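You operate a simulated robot arm through the tools that you are given. There is no shell and no other tool.

You run a simulated robot arm. Do the job below in one go: nothing can be reset, and whatever is moved stays where it is left.

## Task
Brush oil on the middle of the dark board and set the beige mash on the board.
Fine: oil from the wooden holder; stand the brush in the red hole again. A coat counts when it lies all over at full strength: go over it till it gets no stronger.

The check looks at the end state, three seconds after you hand in, the way a careful person would. Anything else that was tipped, shoved, dropped, spilled or broken makes it a failure.

## Robot
A 7-joint arm with a two-finger parallel gripper, fixed in place. Base frame: the origin is at the foot of the arm, x ahead of it, y to its left, z up; the work surface is at about z = 0. Units: cm, degrees, N and s.
With the tool pointing down near the work surface it reaches from about 22 to 58 cm from the base axis. Its first joint turns from -66.0 to 66.0 degrees. Payload 2.5 kg.
The TCP is the grasp point between the finger pads, 2.3 cm short of the fingertips. In the tool frame z runs along the fingers and y along their closing line. The gripper opens to 9.4 cm. The fingers are 3.8 cm wide and 1 cm thick; the gripper's body (5.4 by 9.6 cm) begins 3.9 cm behind the TCP.
Orientation is that of the tool frame in the base frame, as a unit quaternion [x, y, z, w]. With the fingers straight down and closing along the base's y, the tool's x points along the base's -x, its y along +y and its z along -z.

## Interface
- The arm moves only by the tool jog_arm. Its arguments are lists of equal length, an entry for each row: "rot": the turn, a rotation vector about the tool's x, y, z in units of 6 degrees (1.0 is 6 degrees), a list of three; "translation": the shift along the tool's x, y, z in units of 30 mm (1.0 is 30 mm), a list of three; "grip": the opening, from 0 (shut) to 1 (fully open). In form: {"rot": [[ax, ay, az], ...], "translation": [[dx, dy, dz], ...], "grip": [grip, ...]}. A call has 1 to 20 rows; each row shifts and turns the commanded pose from where the row before left it, along the tool's axes as they then stand. A call with a number of a shift or a turn outside -1 to 1 is refused whole. Rows are played at 5 a second. More than 5 cm and 8.6 degrees between two rows, or a gripper value outside its range, and nothing of the call is played. Where a pose cannot be reached the arm comes as near as it can. A force on the tool above 40 N (or 10 N above the force at the start of the call, whichever is more), or a blocked arm, ends the call early, and 0.2 s more pass. The fingers move at their own pace (about 10.8 cm/s each) and stop on an object; they squeeze with about 28 N. The grip force told is the motor's: it shows also when the fingers shut on nothing. Time passes only in rows, and 0.2 s behind the last, so rows that do not move let the fingers close. It gives the time, the measured TCP pose, the force on the tool (base axes), the opening and the grip force at its end, in the units of the frame above (readings bear some noise), with the torque about the TCP (base axes, N m) and any sound that the robot's microphone picked up, and new pictures: "pictures" is both (left out), scene, wrist or none.
- Cameras (640 x 400 px; columns grow to the right, rows downward): "scene" is fixed at [10.72, -39.96, 55.11]; the picture's right is [0.92, -0.40, 0.00], its down [-0.20, -0.46, -0.86] and it looks along [0.35, 0.79, -0.51] (base axes); focal length 311 px, centre (320, 200). "wrist" rides on the gripper at [8.6, 1.6, -7.5] in the tool frame; the picture's right is [-0.18, 0.98, 0.00], its down [-0.58, -0.11, -0.81] and it looks along [-0.79, -0.15, 0.59] (tool axes); focal length 243 px, centre (320, 200). There is no depth. A picture from a camera that has moved, and an enlarged one, comes with that camera's place and axes in the base frame and with its lens.
- enlarge(camera, box): a new picture of the part [left, top, right, bottom] of that camera's present view, enlarged. It takes no simulated time.
- close_job(): hands the job in; it is judged then, once.

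Nothing tells you positions but the pictures and the camera data. Unless the task says otherwise, let go and move clear before handing in.

The tools are called after "Emit:" as name(argument=value, ...) on one line, values as JSON. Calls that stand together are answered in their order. jog_arm: Moves the arm, as the interface text tells. Its arguments: {"type":"object","properties":{"rot":{"type":"array"},"translation":{"type":"array"},"grip":{"type":"array"},"pictures":{"type":"string","enum":["both","scene","wrist","none"]}},"required":["rot","translation","grip"]} The other tools are called the same way: enlarge (camera, box) takes an enlarged picture of a part of a camera's view; close_job () hands the job in.

At the start:

```text
time_s: 0.0
position: [37.22, -3.62, 42.1]
orientation: [0.0, 1.0, 0.0, -0.001]
force: [-0.1, -0.6, 0.9]
ft_torque: [-0.02, -0.04, 0.03]
opening: 9.42
finger_force: 0.0
```

scene: 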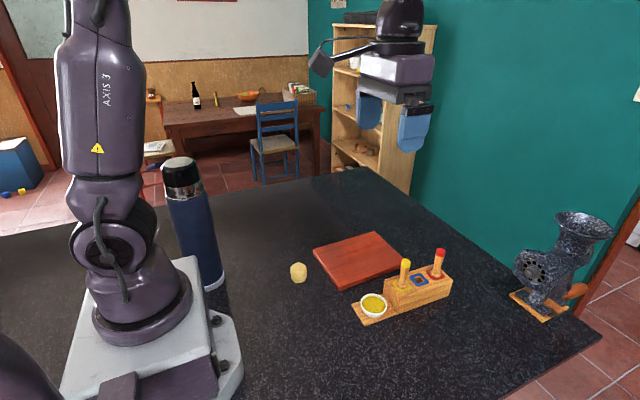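
wrist: 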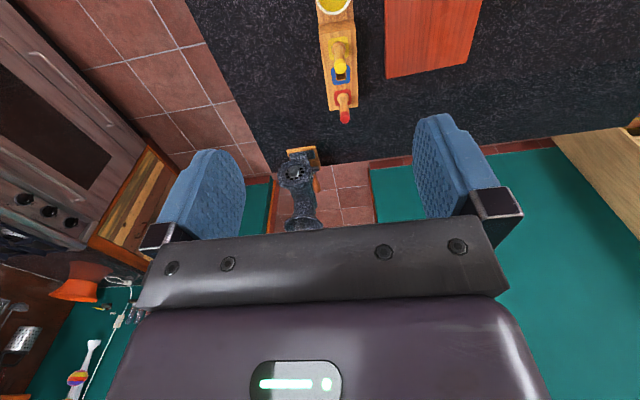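

I see a reddish board, a wooden holder with an oil cup, two brushes (yellow and red) and a blue hole, plus a beige lump on the table. I'll look closer before moving.

Emit:
enlarge(camera="scene", box=[270, 220, 470, 345])

Emit:
enlarge(camera="wrist", box=[280, 0, 500, 138])

Emit:
enlarge(camera="scene", box=[340, 240, 460, 315])

```text
3.20 times, centred on (370, 282) of scene
camera zoom: at [10.72, -39.96, 55.11], right [0.92, -0.4, 0.0], down [-0.2, -0.46, -0.86], along [0.35, 0.79, -0.51], focal length 996 px, centre (160, -64)
```

zoom: 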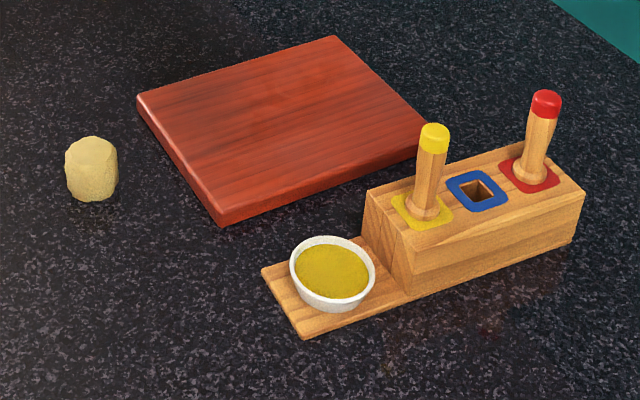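

```text
2.90 times, centred on (390, 69) of wrist
camera zoom: at [28.65, -1.82, 49.6], right [0.18, 0.98, 0.0], down [0.58, -0.11, 0.81], along [0.79, -0.15, -0.59], focal length 703 px, centre (117, 580)
```

zoom: 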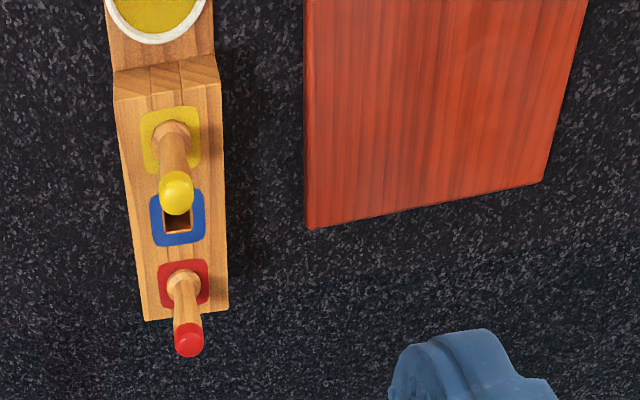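

```text
5.33 times, centred on (400, 278) of scene
camera zoom: at [10.72, -39.96, 55.11], right [0.92, -0.4, 0.0], down [-0.2, -0.46, -0.86], along [0.35, 0.79, -0.51], focal length 1660 px, centre (-107, -213)
```

zoom: 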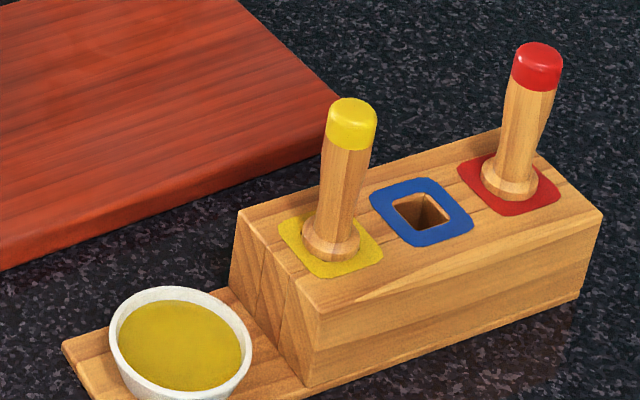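

The red brush appears to stand near (55.5, -2.5), with its cap at about z=11.5. The board spans about x 35–54, y 5–20, and the mash is near (28.5, 13.4). I'll shift back for a better wrist view of the board before touching anything.

Emit:
jog_arm(rot=[[0, 0, 0], [0, 0, 0], [0, 0, 0], [0, 0, 0], [0, 0, 0]], translation=[[0.8, 0.9, 0], [0.8, 0.9, 0], [0.8, 0.9, 0], [0.6, 0.9, 0], [0, 0, 0]], grip=[1, 1, 1, 1, 1])

```text
time_s: 1.2
position: [28.3, 7.38, 41.98]
orientation: [0.001, 1.0, 0.0, 0.0]
force: [-0.5, 0.3, 0.0]
ft_torque: [0.01, -0.03, 0.02]
opening: 9.42
finger_force: 0.0
camera wrist: at [19.64, 9.16, 49.57], right [0.18, 0.98, 0.0], down [0.58, -0.11, 0.81], along [0.79, -0.15, -0.59], focal length 243 px, centre (320, 200)
```

scene: 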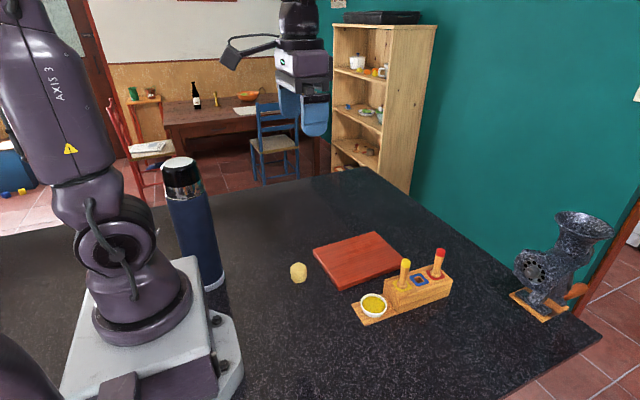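
wrist: 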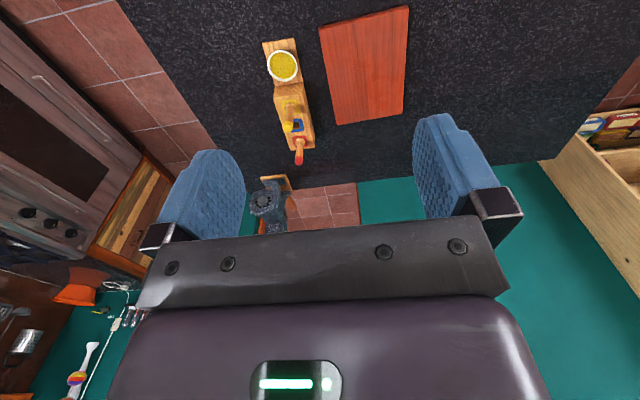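

Emit:
enlarge(camera="wrist", box=[240, 0, 440, 170])

Emit:
enlarge(camera="scene", box=[280, 225, 410, 306])

```text
2.35 times, centred on (340, 85) of wrist
camera zoom: at [19.64, 9.16, 49.57], right [0.18, 0.98, 0.0], down [0.58, -0.11, 0.81], along [0.79, -0.15, -0.59], focal length 571 px, centre (273, 471)
```

zoom: 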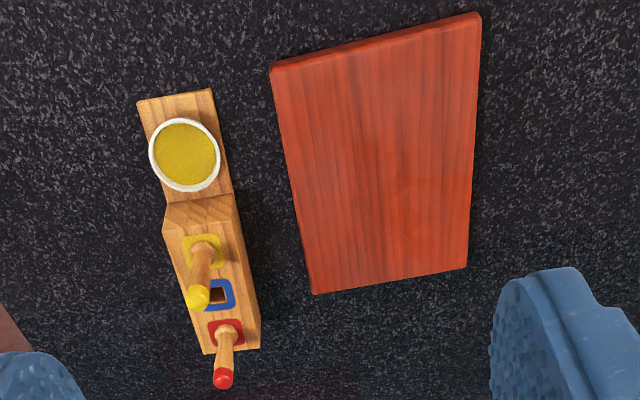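

```text
4.92 times, centred on (345, 266) of scene
camera zoom: at [10.72, -39.96, 55.11], right [0.92, -0.4, 0.0], down [-0.2, -0.46, -0.86], along [0.35, 0.79, -0.51], focal length 1532 px, centre (197, -122)
```

zoom: 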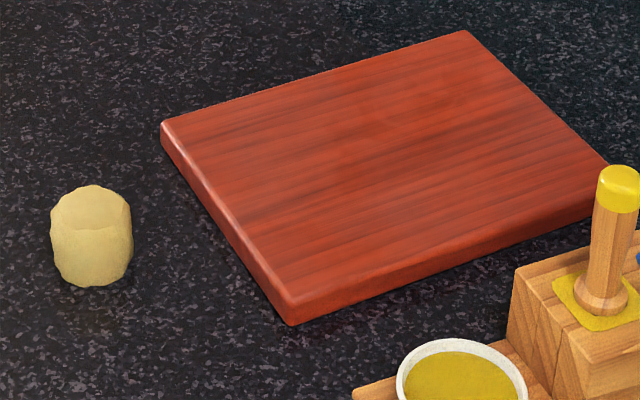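

The board has no marked patch, so its centre at about (44.8, 13.1) is the target. Next I'll move above the red brush at about (55.6, -2.4).

Emit:
jog_arm(rot=[[0, 0, 0], [0, 0, 0], [0, 0, 0], [0, 0, 0], [0, 0, 0], [0, 0, 0], [0, 0, 0], [0, 0, 0], [0, 0, 0], [0, 0, 0], [0, 0, 0], [0, 0, 0]], translation=[[-0.91, -0.327, 0.733], [-0.91, -0.327, 0.733], [-0.91, -0.327, 0.733], [-0.91, -0.327, 0.733], [-0.91, -0.327, 0.733], [-0.91, -0.327, 0.733], [-0.91, -0.327, 0.733], [-0.91, -0.327, 0.733], [-0.91, -0.327, 0.733], [-0.91, -0.327, 0.733], [0, 0, 0], [0, 0, 0]], grip=[1, 1, 1, 1, 1, 1, 1, 1, 1, 1, 1, 1])

```text
time_s: 3.8
position: [55.58, -2.75, 20.1]
orientation: [0.0, 1.0, 0.0, 0.0]
force: [0.2, -0.1, 0.4]
ft_torque: [-0.01, 0.01, -0.02]
opening: 9.39
finger_force: 0.0
camera wrist: at [47.06, -0.98, 27.66], right [0.18, 0.98, 0.0], down [0.58, -0.11, 0.81], along [0.79, -0.15, -0.59], focal length 243 px, centre (320, 200)
```

scene: 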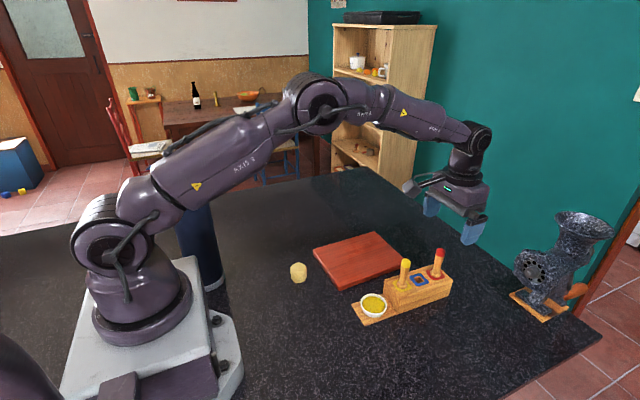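
wrist: 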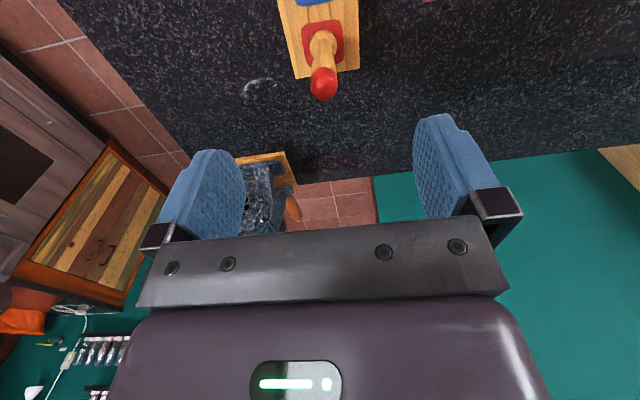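

The red brush's axis is near (55.5, -2.35). I'll descend straight to z≈9 with the fingers open on either side of the handle and check before closing.

Emit:
jog_arm(rot=[[0, 0, 0], [0, 0, 0], [0, 0, 0], [0, 0, 0], [0, 0, 0], [0, 0, 0], [0, 0, 0]], translation=[[0, 0.133, 0], [0, 0, 0.75], [0, 0, 0.75], [0, 0, 0.75], [0, 0, 0.75], [0, 0, 0.65], [0, 0, 0]], grip=[1, 1, 1, 1, 1, 1, 1])

```text
time_s: 5.4
position: [55.56, -2.13, 8.9]
orientation: [0.001, 1.0, 0.0, 0.0]
force: [0.5, -0.1, 0.1]
ft_torque: [0.02, 0.0, 0.03]
opening: 9.4
finger_force: 0.0
camera wrist: at [46.86, -0.38, 16.51], right [0.19, 0.98, 0.0], down [0.58, -0.11, 0.81], along [0.79, -0.15, -0.59], focal length 243 px, centre (320, 200)
```

scene: 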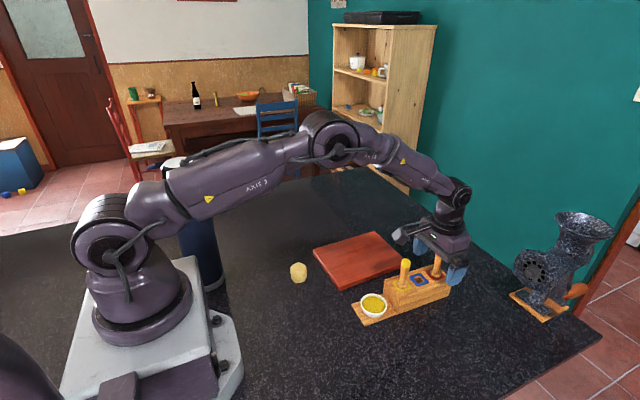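
wrist: 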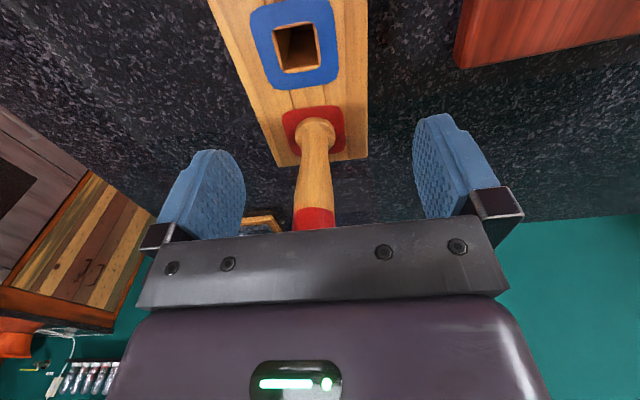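

The fingers straddle the handle, which sits about 0.2 cm to the -y side. I'll centre on it and close.

Emit:
jog_arm(rot=[[0, 0, 0], [0, 0, 0], [0, 0, 0], [0, 0, 0], [0, 0, 0], [0, 0, 0]], translation=[[-0.05, -0.075, 0], [0, 0, 0], [0, 0, 0], [0, 0, 0], [0, 0, 0], [0, 0, 0]], grip=[1, 0.6, 0.35, 0.2, 0, 0])

```text
time_s: 6.8
position: [55.7, -2.37, 8.99]
orientation: [0.001, 1.0, 0.0, 0.0]
force: [-0.2, -0.7, 0.8]
ft_torque: [-0.01, 0.02, 0.02]
opening: 1.61
finger_force: 28.4
camera wrist: at [47.02, -0.61, 16.57], right [0.18, 0.98, 0.0], down [0.58, -0.11, 0.81], along [0.79, -0.15, -0.59], focal length 243 px, centre (320, 200)
```

scene: 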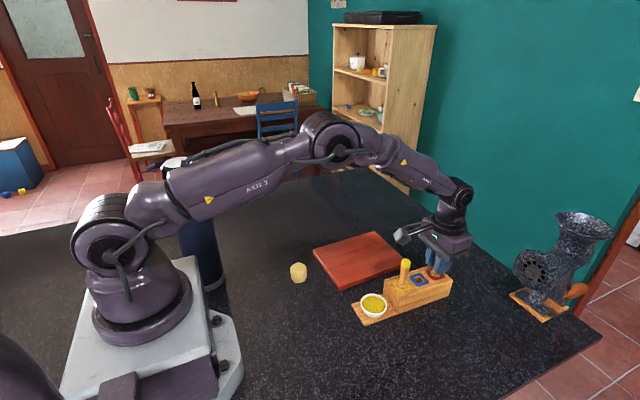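
wrist: 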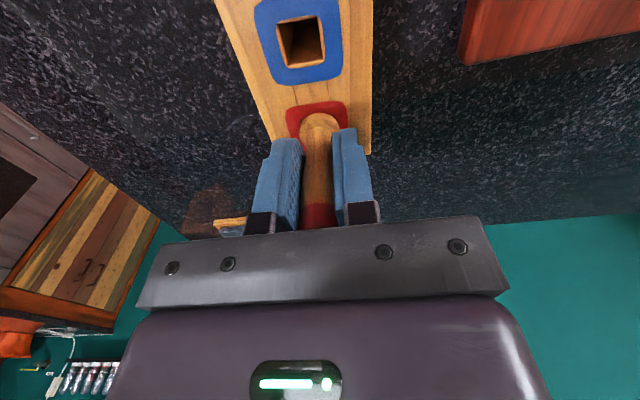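

The handle is held, 1.61 cm wide at the grip, with the grip pose at (55.70, -2.37, 8.99). I'll lift straight up.

Emit:
jog_arm(rot=[[0, 0, 0], [0, 0, 0], [0, 0, 0], [0, 0, 0], [0, 0, 0], [0, 0, 0], [0, 0, 0], [0, 0, 0], [0, 0, 0]], translation=[[0, 0, -0.2], [0, 0, -0.4], [0, 0, -0.6], [0, 0, -0.6], [0, 0, -0.6], [0, 0, -0.8], [0, 0, -0.8], [0, 0, -0.8], [0, 0, 0]], grip=[0, 0, 0, 0, 0, 0, 0, 0, 0])

Emit:
enlarge(camera="scene", box=[360, 180, 500, 320])

Emit:
enlarge(camera="wrist", box=[240, 0, 400, 240])

```text
time_s: 8.8
position: [55.65, -2.37, 23.46]
orientation: [0.0, 1.0, 0.0, 0.0]
force: [-0.7, -0.3, -0.4]
ft_torque: [0.02, -0.02, 0.01]
opening: 1.62
finger_force: 28.1
camera wrist: at [47.07, -0.65, 31.0], right [0.18, 0.98, 0.0], down [0.58, -0.11, 0.81], along [0.79, -0.15, -0.59], focal length 243 px, centre (320, 200)
```

scene: 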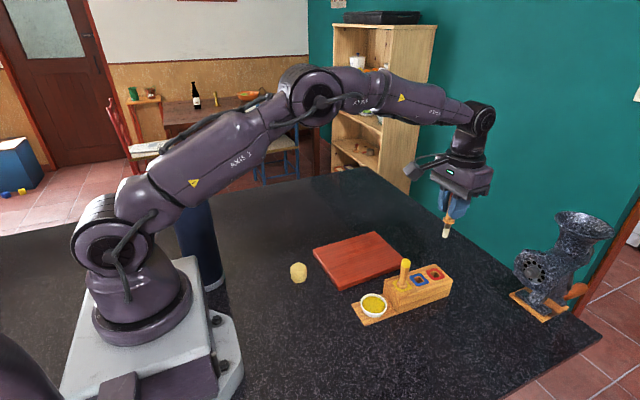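
wrist: 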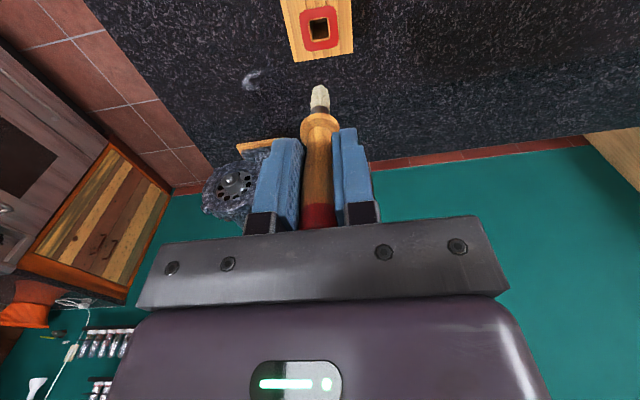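

```text
2.86 times, centred on (430, 250) of scene
camera zoom: at [10.72, -39.96, 55.11], right [0.92, -0.4, 0.0], down [-0.2, -0.46, -0.86], along [0.35, 0.79, -0.51], focal length 889 px, centre (6, 57)
```

zoom: 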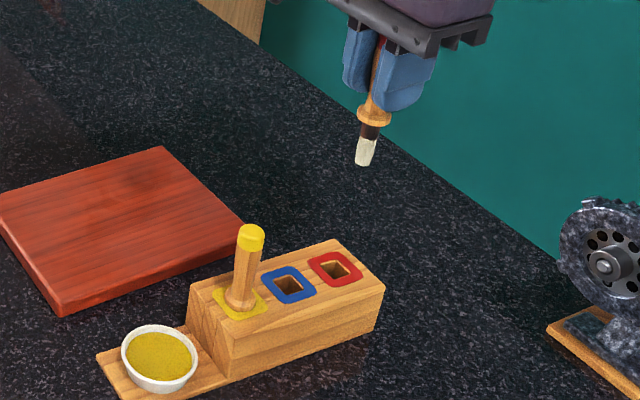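

```text
1.67 times, centred on (320, 120) of wrist
camera zoom: at [47.07, -0.65, 31.0], right [0.18, 0.98, 0.0], down [0.58, -0.11, 0.81], along [0.79, -0.15, -0.59], focal length 404 px, centre (320, 333)
```

zoom: 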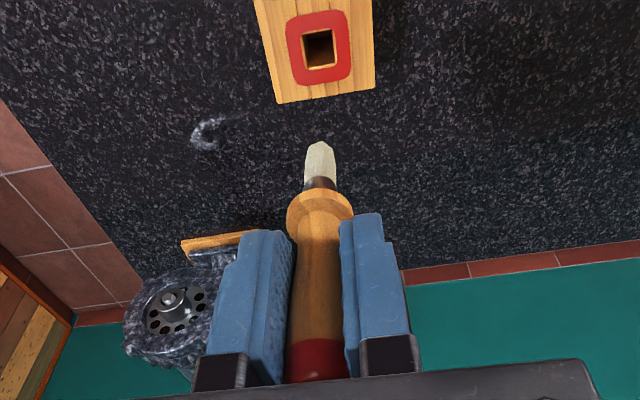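

The brush is out; its bristle tip hangs about 8.5 cm below the TCP. Next I'll carry it high over the holder to the oil cup at about (39.2, -2.4).

Emit:
jog_arm(rot=[[0, 0, 0], [0, 0, 0], [0, 0, 0], [0, 0, 0], [0, 0, 0], [0, 0, 0], [0, 0, 0], [0, 0, 0]], translation=[[0.5, 0, -0.3], [0.85, 0, 0], [0.85, 0, 0], [0.85, 0, 0], [0.85, 0, 0], [0.85, 0, 0], [0.73, 0, 0], [0, 0, 0]], grip=[0, 0, 0, 0, 0, 0, 0, 0])

Emit:
enlarge(camera="wrist", box=[240, 0, 400, 140])

Emit:
enlarge(camera="scene", box=[330, 200, 450, 340])

```text
time_s: 10.6
position: [39.16, -2.34, 24.31]
orientation: [0.001, 1.0, 0.001, 0.0]
force: [0.3, 0.3, 0.1]
ft_torque: [-0.02, -0.01, 0.01]
opening: 1.59
finger_force: 27.9
camera wrist: at [30.55, -0.64, 31.9], right [0.18, 0.98, 0.0], down [0.58, -0.11, 0.81], along [0.79, -0.15, -0.59], focal length 243 px, centre (320, 200)
```

scene: 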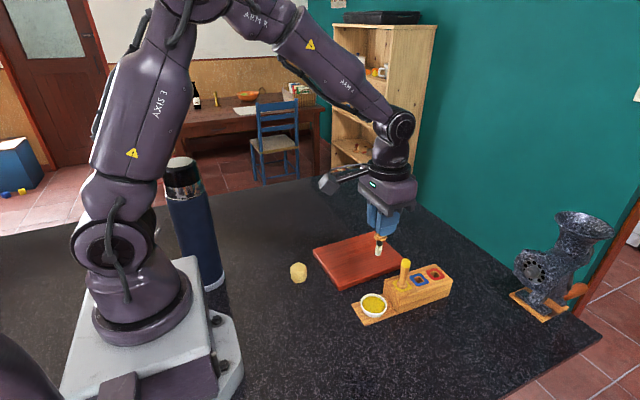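
wrist: 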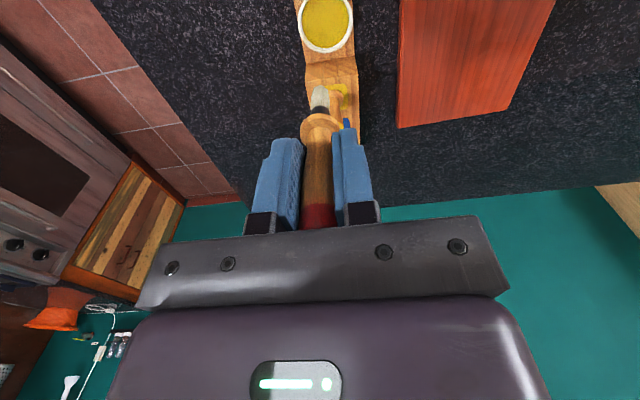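

```text
2.86 times, centred on (320, 70) of wrist
camera zoom: at [30.55, -0.64, 31.9], right [0.18, 0.98, 0.0], down [0.58, -0.11, 0.81], along [0.79, -0.15, -0.59], focal length 693 px, centre (320, 571)
```

zoom: 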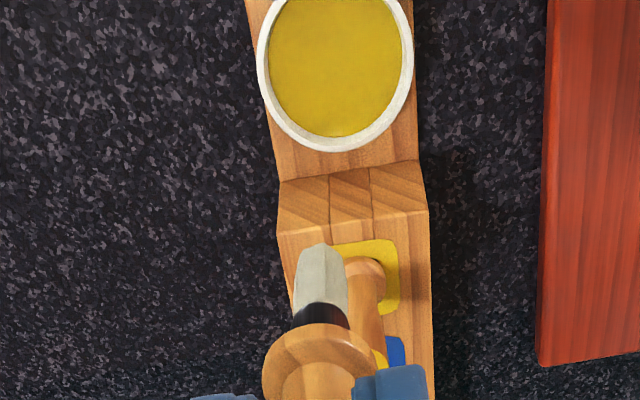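

```text
2.86 times, centred on (390, 270) of scene
camera zoom: at [10.72, -39.96, 55.11], right [0.92, -0.4, 0.0], down [-0.2, -0.46, -0.86], along [0.35, 0.79, -0.51], focal length 889 px, centre (120, 0)
```

zoom: 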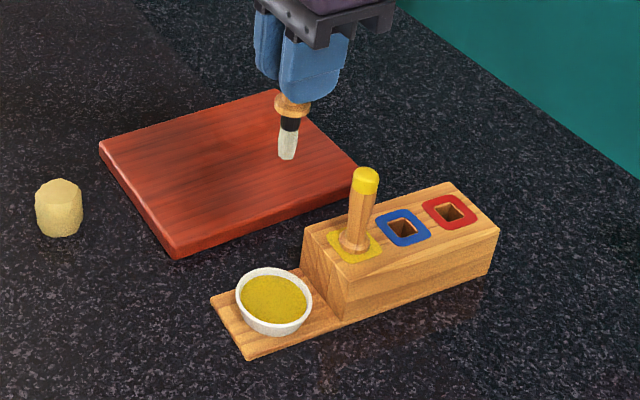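

The cup centre appears to be near (39.5, -2.3) with a low rim at z≈2–3. I'll descend until the brush tip is just above the rim and check.

Emit:
jog_arm(rot=[[0, 0, 0], [0, 0, 0], [0, 0, 0], [0, 0, 0], [0, 0, 0], [0, 0, 0]], translation=[[-0.12, 0, 0.6], [0, 0, 0.8], [0, 0, 0.8], [0, 0, 0.8], [0, 0, 0.6], [0, 0, 0]], grip=[0, 0, 0, 0, 0, 0])

Emit:
enlarge(camera="wrist", box=[240, 0, 400, 140])

Emit:
enlarge(camera="scene", box=[330, 230, 430, 330])

```text
time_s: 12.0
position: [39.67, -2.39, 13.47]
orientation: [0.001, 1.0, 0.0, -0.001]
force: [0.1, 0.1, 0.4]
ft_torque: [0.02, 0.01, 0.02]
opening: 1.59
finger_force: 27.4
camera wrist: at [31.02, -0.54, 21.01], right [0.18, 0.98, 0.0], down [0.58, -0.11, 0.81], along [0.79, -0.15, -0.59], focal length 243 px, centre (320, 200)
```

scene: 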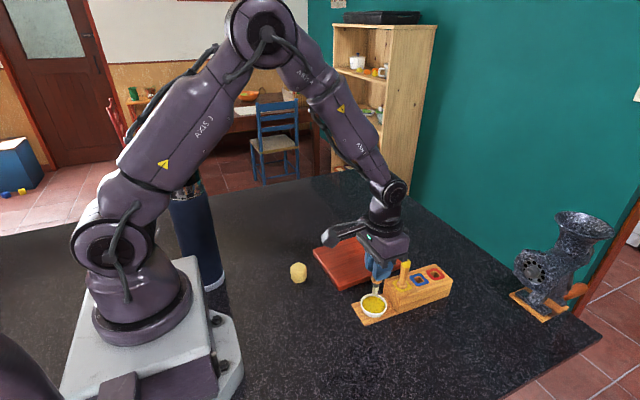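
wrist: 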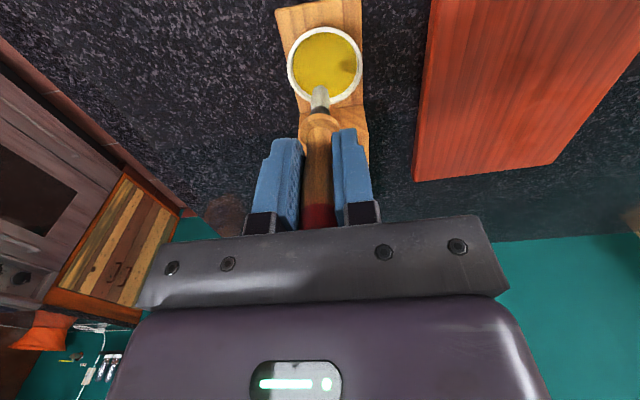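

```text
2.86 times, centred on (320, 70) of wrist
camera zoom: at [31.02, -0.54, 21.01], right [0.18, 0.98, 0.0], down [0.58, -0.11, 0.81], along [0.79, -0.15, -0.59], focal length 693 px, centre (320, 571)
```

zoom: 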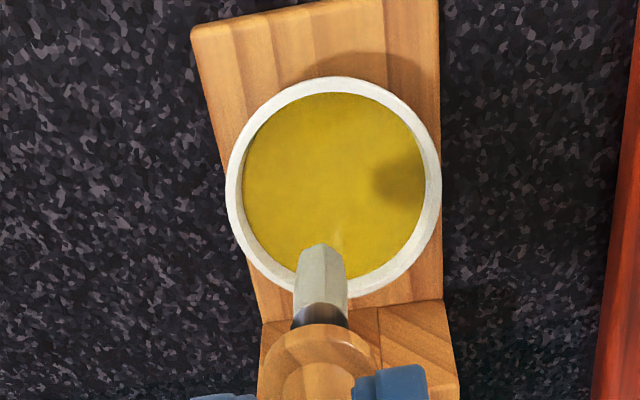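

```text
4.00 times, centred on (380, 280) of scene
camera zoom: at [10.72, -39.96, 55.11], right [0.92, -0.4, 0.0], down [-0.2, -0.46, -0.86], along [0.35, 0.79, -0.51], focal length 1245 px, centre (80, -120)
```

zoom: 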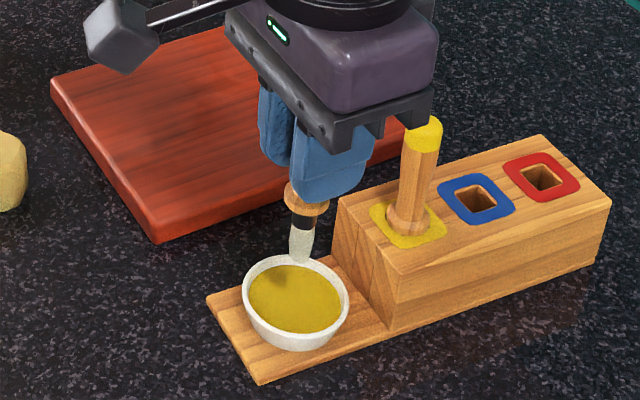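

The tip is over the cup's inner area. I'll nudge it slightly +y and lower it into the oil in small steps, watching the force.

Emit:
jog_arm(rot=[[0, 0, 0], [0, 0, 0], [0, 0, 0], [0, 0, 0], [0, 0, 0], [0, 0, 0]], translation=[[0.03, 0.08, 0.2], [0, 0, 0.2], [0, 0, 0.2], [0, 0, 0.15], [0, 0, 0.15], [0, 0, 0]], grip=[0, 0, 0, 0, 0, 0])

Emit:
enlarge(camera="wrist", box=[240, 0, 400, 140])

Emit:
enlarge(camera="scene", box=[330, 230, 430, 330])

```text
time_s: 13.4
position: [39.55, -2.19, 10.8]
orientation: [0.0, 1.0, 0.0, 0.0]
force: [-0.6, 0.3, -1.0]
ft_torque: [0.0, -0.03, 0.02]
opening: 1.61
finger_force: 27.9
camera wrist: at [30.9, -0.37, 18.41], right [0.18, 0.98, 0.0], down [0.58, -0.11, 0.81], along [0.79, -0.15, -0.59], focal length 243 px, centre (320, 200)
```

scene: 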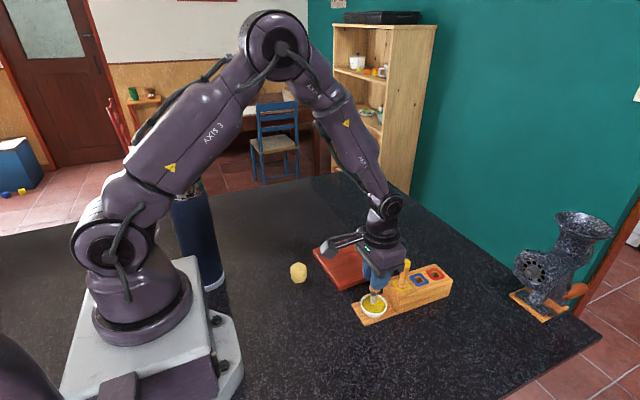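
wrist: 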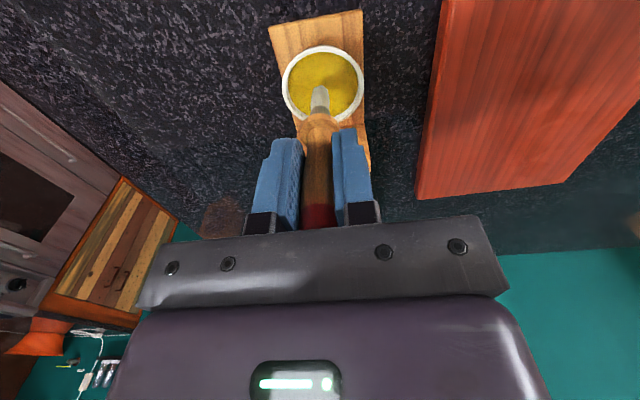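

```text
2.86 times, centred on (320, 70) of wrist
camera zoom: at [30.9, -0.37, 18.41], right [0.18, 0.98, 0.0], down [0.58, -0.11, 0.81], along [0.79, -0.15, -0.59], focal length 693 px, centre (320, 571)
```

zoom: 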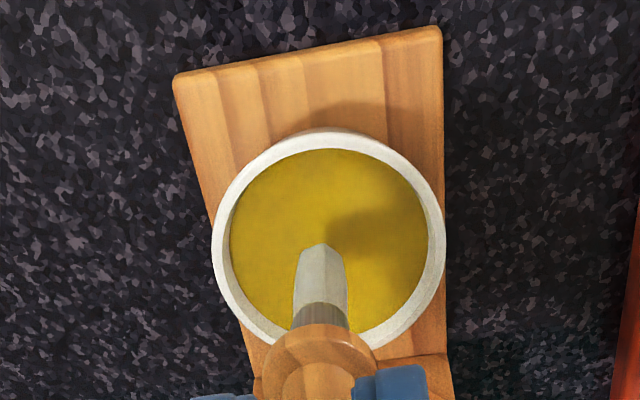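

```text
4.00 times, centred on (380, 280) of scene
camera zoom: at [10.72, -39.96, 55.11], right [0.92, -0.4, 0.0], down [-0.2, -0.46, -0.86], along [0.35, 0.79, -0.51], focal length 1245 px, centre (80, -120)
```

zoom: 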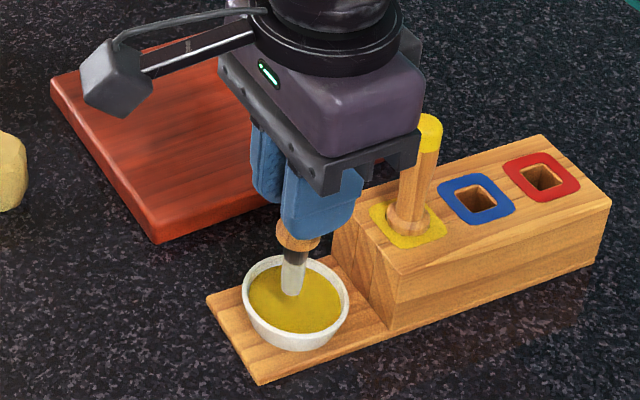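

The tip is at the centre of the cup, near the oil surface. I'll lower a little more, watching the force.

Emit:
jog_arm(rot=[[0, 0, 0], [0, 0, 0], [0, 0, 0], [0, 0, 0]], translation=[[0, 0, 0.1], [0, 0, 0.1], [0, 0, 0], [0, 0, 0]], grip=[0, 0, 0, 0])

Emit:
enlarge(camera="wrist", box=[240, 0, 400, 140])

Emit:
enlarge(camera="scene", box=[350, 260, 410, 330])

```text
time_s: 14.4
position: [39.5, -2.18, 10.25]
orientation: [0.0, 1.0, 0.001, 0.0]
force: [-1.2, -0.4, 0.8]
ft_torque: [0.0, 0.02, 0.02]
opening: 1.57
finger_force: 27.7
camera wrist: at [30.96, -0.39, 17.86], right [0.18, 0.98, 0.0], down [0.58, -0.11, 0.81], along [0.79, -0.15, -0.59], focal length 243 px, centre (320, 200)
```

scene: 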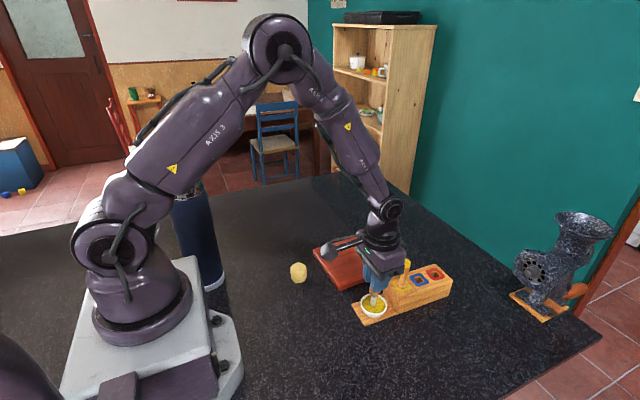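
wrist: 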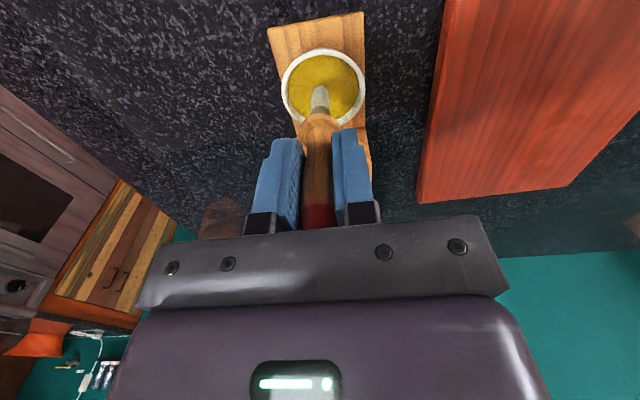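

```text
2.86 times, centred on (320, 70) of wrist
camera zoom: at [30.96, -0.39, 17.86], right [0.18, 0.98, 0.0], down [0.58, -0.11, 0.81], along [0.79, -0.15, -0.59], focal length 693 px, centre (320, 571)
```

zoom: 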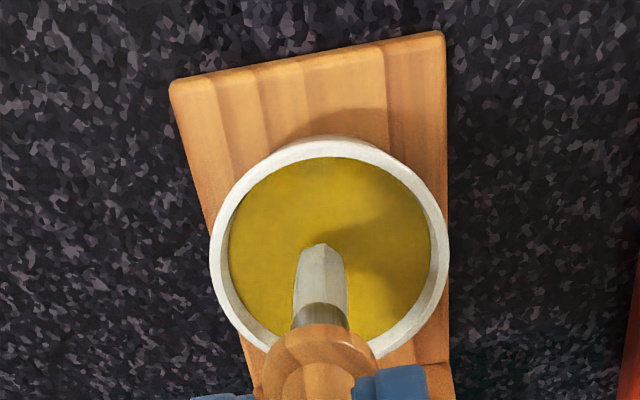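

```text
5.71 times, centred on (380, 295) of scene
camera zoom: at [10.72, -39.96, 55.11], right [0.92, -0.4, 0.0], down [-0.2, -0.46, -0.86], along [0.35, 0.79, -0.51], focal length 1778 px, centre (-23, -343)
```

zoom: 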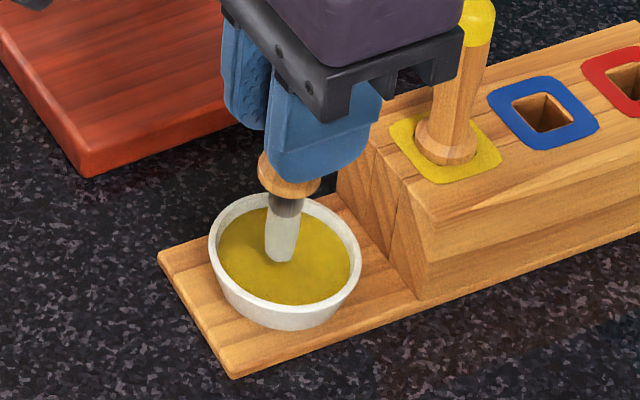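

The tip is still just above the oil, since its shadow has nearly met it. I'll lower further.

Emit:
jog_arm(rot=[[0, 0, 0], [0, 0, 0], [0, 0, 0], [0, 0, 0]], translation=[[0, 0, 0.1], [0, 0, 0.1], [0, 0, 0], [0, 0, 0]], grip=[0, 0, 0, 0], pictures="wrist")

Emit:
enlarge(camera="wrist", box=[240, 0, 400, 140])

Emit:
enlarge(camera="scene", box=[350, 260, 410, 330])

```text
time_s: 15.4
position: [39.37, -2.09, 9.76]
orientation: [0.0, 1.0, 0.0, 0.0]
force: [-1.2, 0.4, 3.3]
ft_torque: [-0.03, 0.1, 0.03]
opening: 1.59
finger_force: 28.0
camera wrist: at [30.92, -0.39, 17.3], right [0.18, 0.98, 0.0], down [0.58, -0.11, 0.81], along [0.79, -0.15, -0.59], focal length 243 px, centre (320, 200)
```

wrist: 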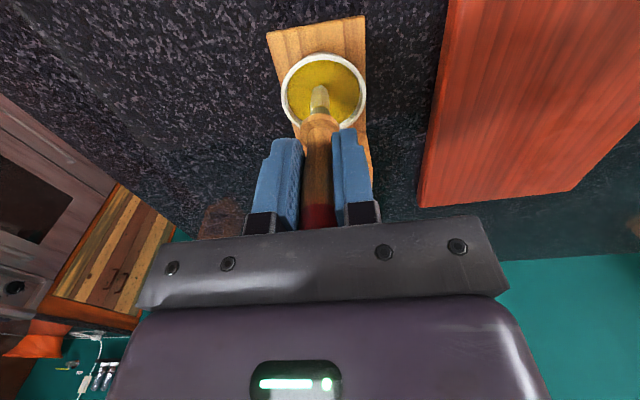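

```text
2.86 times, centred on (320, 70) of wrist
camera zoom: at [30.92, -0.39, 17.3], right [0.18, 0.98, 0.0], down [0.58, -0.11, 0.81], along [0.79, -0.15, -0.59], focal length 693 px, centre (320, 571)
```

zoom: 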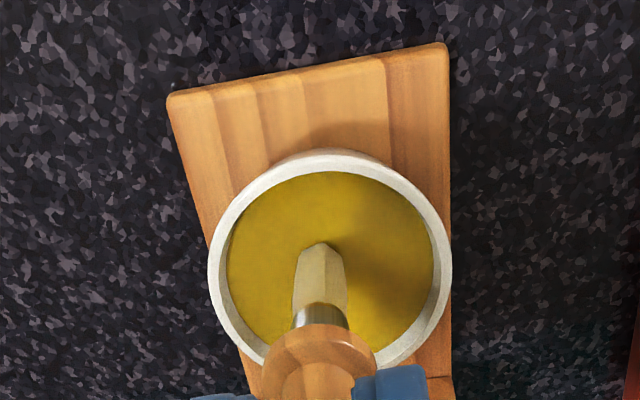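

```text
5.71 times, centred on (380, 295) of scene
camera zoom: at [10.72, -39.96, 55.11], right [0.92, -0.4, 0.0], down [-0.2, -0.46, -0.86], along [0.35, 0.79, -0.51], focal length 1778 px, centre (-23, -343)
```

zoom: 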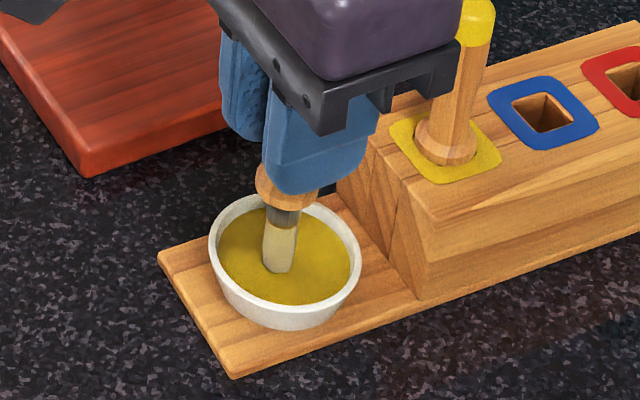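

The force reads 3.3 N and the bristles have taken on the yellow of the oil. I'll dwell briefly, lift, and carry the brush to just above the board centre at (44.9, 13.2).

Emit:
jog_arm(rot=[[0, 0, 0], [0, 0, 0], [0, 0, 0], [0, 0, 0], [0, 0, 0], [0, 0, 0], [0, 0, 0], [0, 0, 0], [0, 0, 0], [0, 0, 0], [0, 0, 0], [0, 0, 0], [0, 0, 0], [0, 0, 0]], translation=[[0, 0, 0], [0, 0, 0], [0, 0, 0], [0, 0, -0.3], [0, 0, -0.5], [0, 0, -0.6], [0, 0, -0.6], [-0.36, 1, 0], [-0.36, 1, 0], [-0.36, 1, 0], [-0.36, 1, 0], [-0.3, 1, 0], [0, 0.05, 0], [0, 0, 0]], grip=[0, 0, 0, 0, 0, 0, 0, 0, 0, 0, 0, 0, 0, 0])

Emit:
enlarge(camera="wrist", box=[220, 0, 420, 140])

Emit:
enlarge(camera="scene", box=[300, 200, 420, 300])

```text
time_s: 18.4
position: [44.68, 13.17, 15.62]
orientation: [0.0, 1.0, 0.0, 0.0]
force: [0.3, -1.3, -1.2]
ft_torque: [-0.02, 0.03, -0.01]
opening: 1.59
finger_force: 28.7
camera wrist: at [36.09, 14.73, 23.16], right [0.19, 0.98, 0.0], down [0.58, -0.11, 0.81], along [0.79, -0.15, -0.59], focal length 243 px, centre (320, 200)
```

scene: 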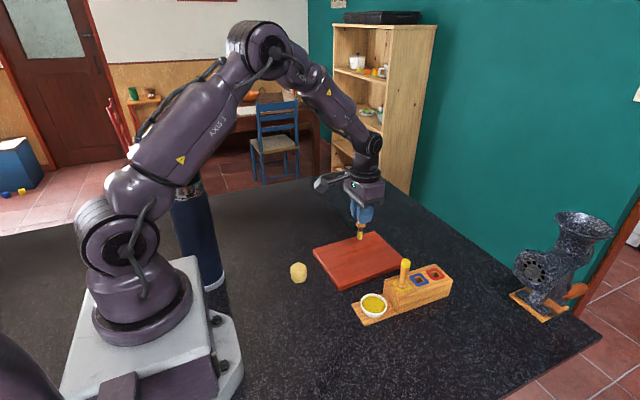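
wrist: 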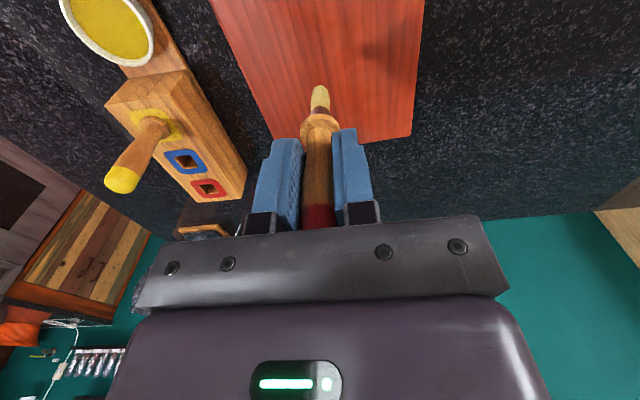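

```text
2.86 times, centred on (320, 70) of wrist
camera zoom: at [36.09, 14.73, 23.16], right [0.19, 0.98, 0.0], down [0.58, -0.11, 0.81], along [0.79, -0.15, -0.59], focal length 693 px, centre (320, 571)
```

zoom: 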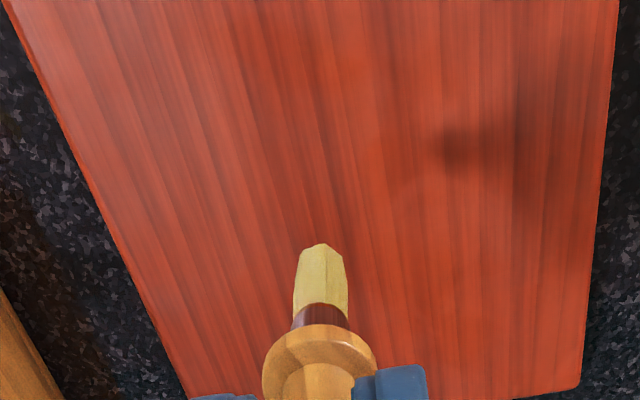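

```text
4.00 times, centred on (360, 250) of scene
camera zoom: at [10.72, -39.96, 55.11], right [0.92, -0.4, 0.0], down [-0.2, -0.46, -0.86], along [0.35, 0.79, -0.51], focal length 1245 px, centre (160, 0)
```

zoom: 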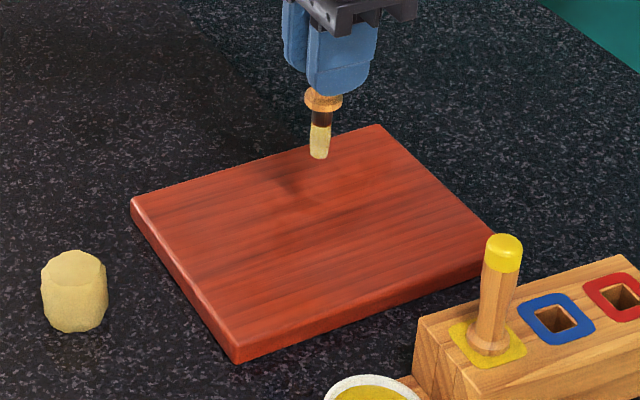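

The loaded brush is over the board's middle. I'll lower until I feel contact.

Emit:
jog_arm(rot=[[0, 0, 0], [0, 0, 0], [0, 0, 0], [0, 0, 0], [0, 0, 0], [0, 0, 0]], translation=[[0, 0, 0.5], [0, 0, 0.5], [0, 0, 0.4], [0, 0, 0.2], [0, 0, 0.1], [0, 0, 0]], grip=[0, 0, 0, 0, 0, 0], pictures="none")

Emit:
enlarge(camera="wrist", box=[220, 0, 420, 140])

Emit:
enlarge(camera="scene", box=[300, 200, 420, 300])

```text
time_s: 19.8
position: [44.76, 13.1, 10.39]
orientation: [0.0, 1.0, -0.001, 0.0]
force: [-0.2, -0.4, 0.4]
ft_torque: [0.01, 0.01, 0.02]
opening: 1.6
finger_force: 28.0
```

```text
2.86 times, centred on (320, 70) of wrist
camera zoom: at [36.18, 14.73, 18.05], right [0.18, 0.98, 0.0], down [0.58, -0.11, 0.81], along [0.79, -0.15, -0.59], focal length 693 px, centre (320, 571)
```

zoom: 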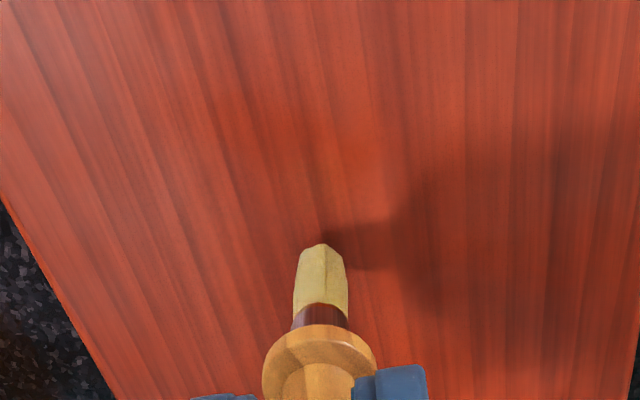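

```text
4.00 times, centred on (360, 250) of scene
camera zoom: at [10.72, -39.96, 55.11], right [0.92, -0.4, 0.0], down [-0.2, -0.46, -0.86], along [0.35, 0.79, -0.51], focal length 1245 px, centre (160, 0)
```

zoom: 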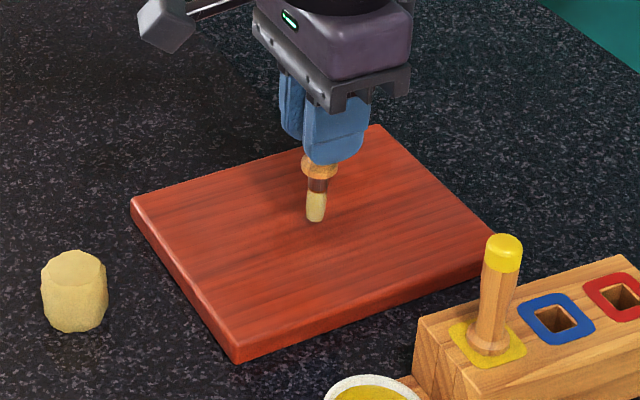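

The tip in the scene view sits right at the intersection of the board's diagonals, so the centre is about (45.0, 13.1) in TCP coordinates. I'll lower to light contact.

Emit:
jog_arm(rot=[[0, 0, 0], [0, 0, 0], [0, 0, 0], [0, 0, 0]], translation=[[-0.06, 0, 0.1], [0, 0, 0.07], [0, 0, 0], [0, 0, 0]], grip=[0, 0, 0, 0], pictures="none")

Emit:
enlarge(camera="wrist", box=[220, 0, 420, 140])

Emit:
enlarge(camera="scene", box=[300, 200, 420, 300])

```text
time_s: 20.8
position: [45.02, 12.94, 10.02]
orientation: [0.0, 1.0, 0.0, 0.0]
force: [-0.4, 1.0, -0.6]
ft_torque: [0.01, -0.01, 0.04]
opening: 1.58
finger_force: 27.7
```

```text
2.86 times, centred on (320, 70) of wrist
camera zoom: at [36.38, 14.72, 17.62], right [0.18, 0.98, 0.0], down [0.58, -0.11, 0.81], along [0.79, -0.15, -0.59], focal length 693 px, centre (320, 571)
```

zoom: 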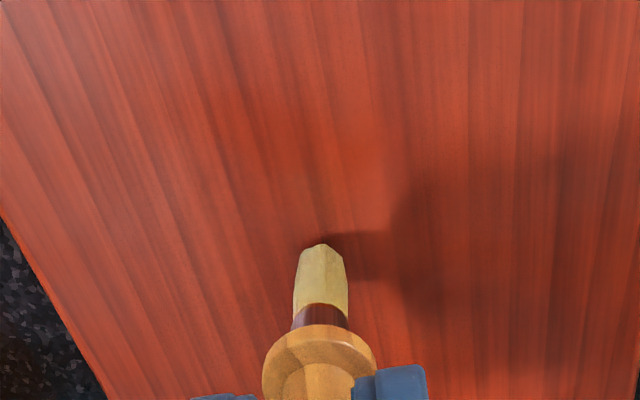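

```text
4.00 times, centred on (360, 250) of scene
camera zoom: at [10.72, -39.96, 55.11], right [0.92, -0.4, 0.0], down [-0.2, -0.46, -0.86], along [0.35, 0.79, -0.51], focal length 1245 px, centre (160, 0)
```

zoom: 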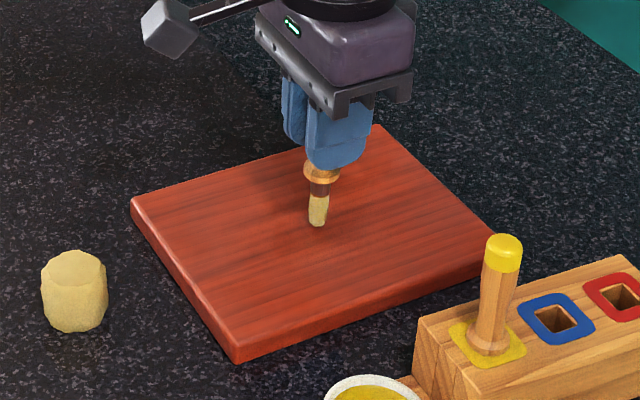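

Emit:
jog_arm(rot=[[0, 0, 0], [0, 0, 0], [0, 0, 0]], translation=[[0, 0.02, 0.05], [0, 0, 0.05], [0, 0, 0]], grip=[0, 0, 0], pictures="none")

Emit:
enlarge(camera="wrist", box=[220, 0, 420, 140])

```text
time_s: 21.6
position: [44.97, 12.98, 9.73]
orientation: [0.0, 1.0, 0.0, 0.0]
force: [0.6, -0.4, -0.7]
ft_torque: [0.04, -0.01, -0.02]
opening: 1.59
finger_force: 27.7
```

```text
2.86 times, centred on (320, 70) of wrist
camera zoom: at [36.34, 14.84, 17.34], right [0.18, 0.98, 0.0], down [0.58, -0.11, 0.81], along [0.79, -0.15, -0.59], focal length 693 px, centre (320, 571)
```

zoom: 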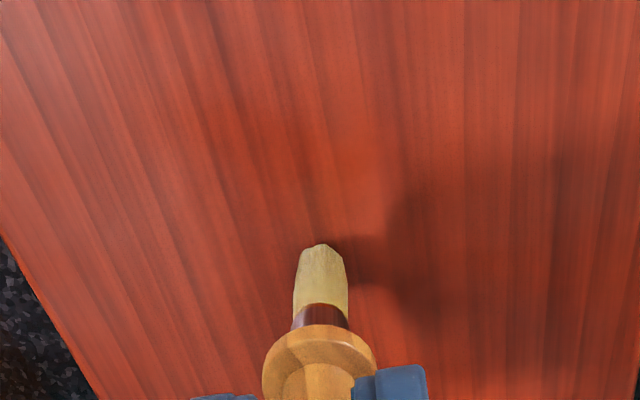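

There's no contact yet. I'll lower a touch more.

Emit:
jog_arm(rot=[[0, 0, 0], [0, 0, 0], [0, 0, 0]], translation=[[0, 0, 0.05], [0, 0, 0.05], [0, 0, 0]], grip=[0, 0, 0], pictures="none")

Emit:
enlarge(camera="wrist", box=[220, 0, 420, 140])

```text
time_s: 22.4
position: [45.06, 13.04, 9.72]
orientation: [0.0, 1.0, 0.001, 0.003]
force: [0.8, -0.5, 20.6]
ft_torque: [0.03, -0.06, -0.01]
opening: 1.58
finger_force: 28.2
```

```text
2.86 times, centred on (320, 70) of wrist
camera zoom: at [36.43, 14.81, 17.14], right [0.18, 0.98, 0.0], down [0.58, -0.11, 0.81], along [0.8, -0.15, -0.59], focal length 693 px, centre (320, 571)
```

zoom: 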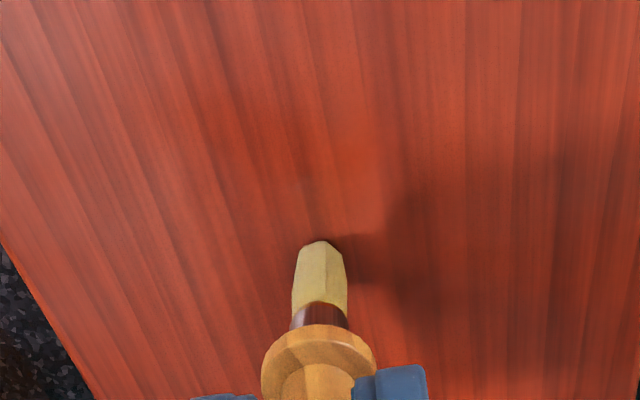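

Firm contact at 20 N. I'll back off to a light press and make a short trial stroke.

Emit:
jog_arm(rot=[[0, 0, 0], [0, 0, 0], [0, 0, 0], [0, 0, 0], [0, 0, 0]], translation=[[0, 0, -0.04], [-0.25, 0, 0], [-0.25, 0, 0], [-0.25, 0, 0], [0, 0, 0]], grip=[0, 0, 0, 0, 0], pictures="none")

Emit:
enlarge(camera="wrist", box=[220, 0, 420, 140])

Emit:
enlarge(camera="scene", box=[300, 200, 420, 300])

```text
time_s: 23.6
position: [47.11, 12.93, 9.51]
orientation: [0.001, 1.0, 0.001, 0.0]
force: [-0.2, 0.7, -0.2]
ft_torque: [0.03, -0.01, 0.01]
opening: 1.56
finger_force: 27.9
```

```text
2.86 times, centred on (320, 70) of wrist
camera zoom: at [38.58, 14.69, 17.07], right [0.18, 0.98, 0.0], down [0.58, -0.11, 0.81], along [0.79, -0.15, -0.59], focal length 693 px, centre (320, 571)
```

zoom: 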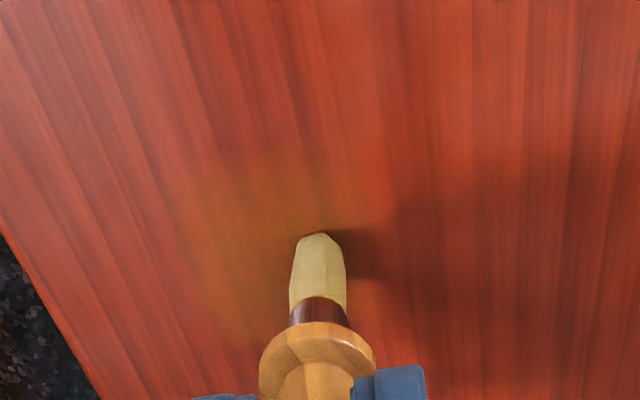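

```text
4.00 times, centred on (360, 250) of scene
camera zoom: at [10.72, -39.96, 55.11], right [0.92, -0.4, 0.0], down [-0.2, -0.46, -0.86], along [0.35, 0.79, -0.51], focal length 1245 px, centre (160, 0)
```

zoom: 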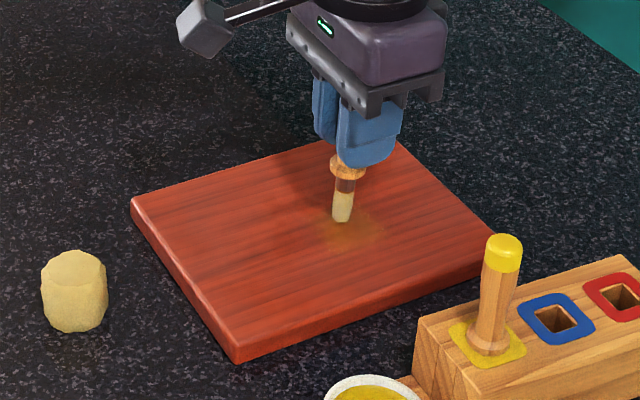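

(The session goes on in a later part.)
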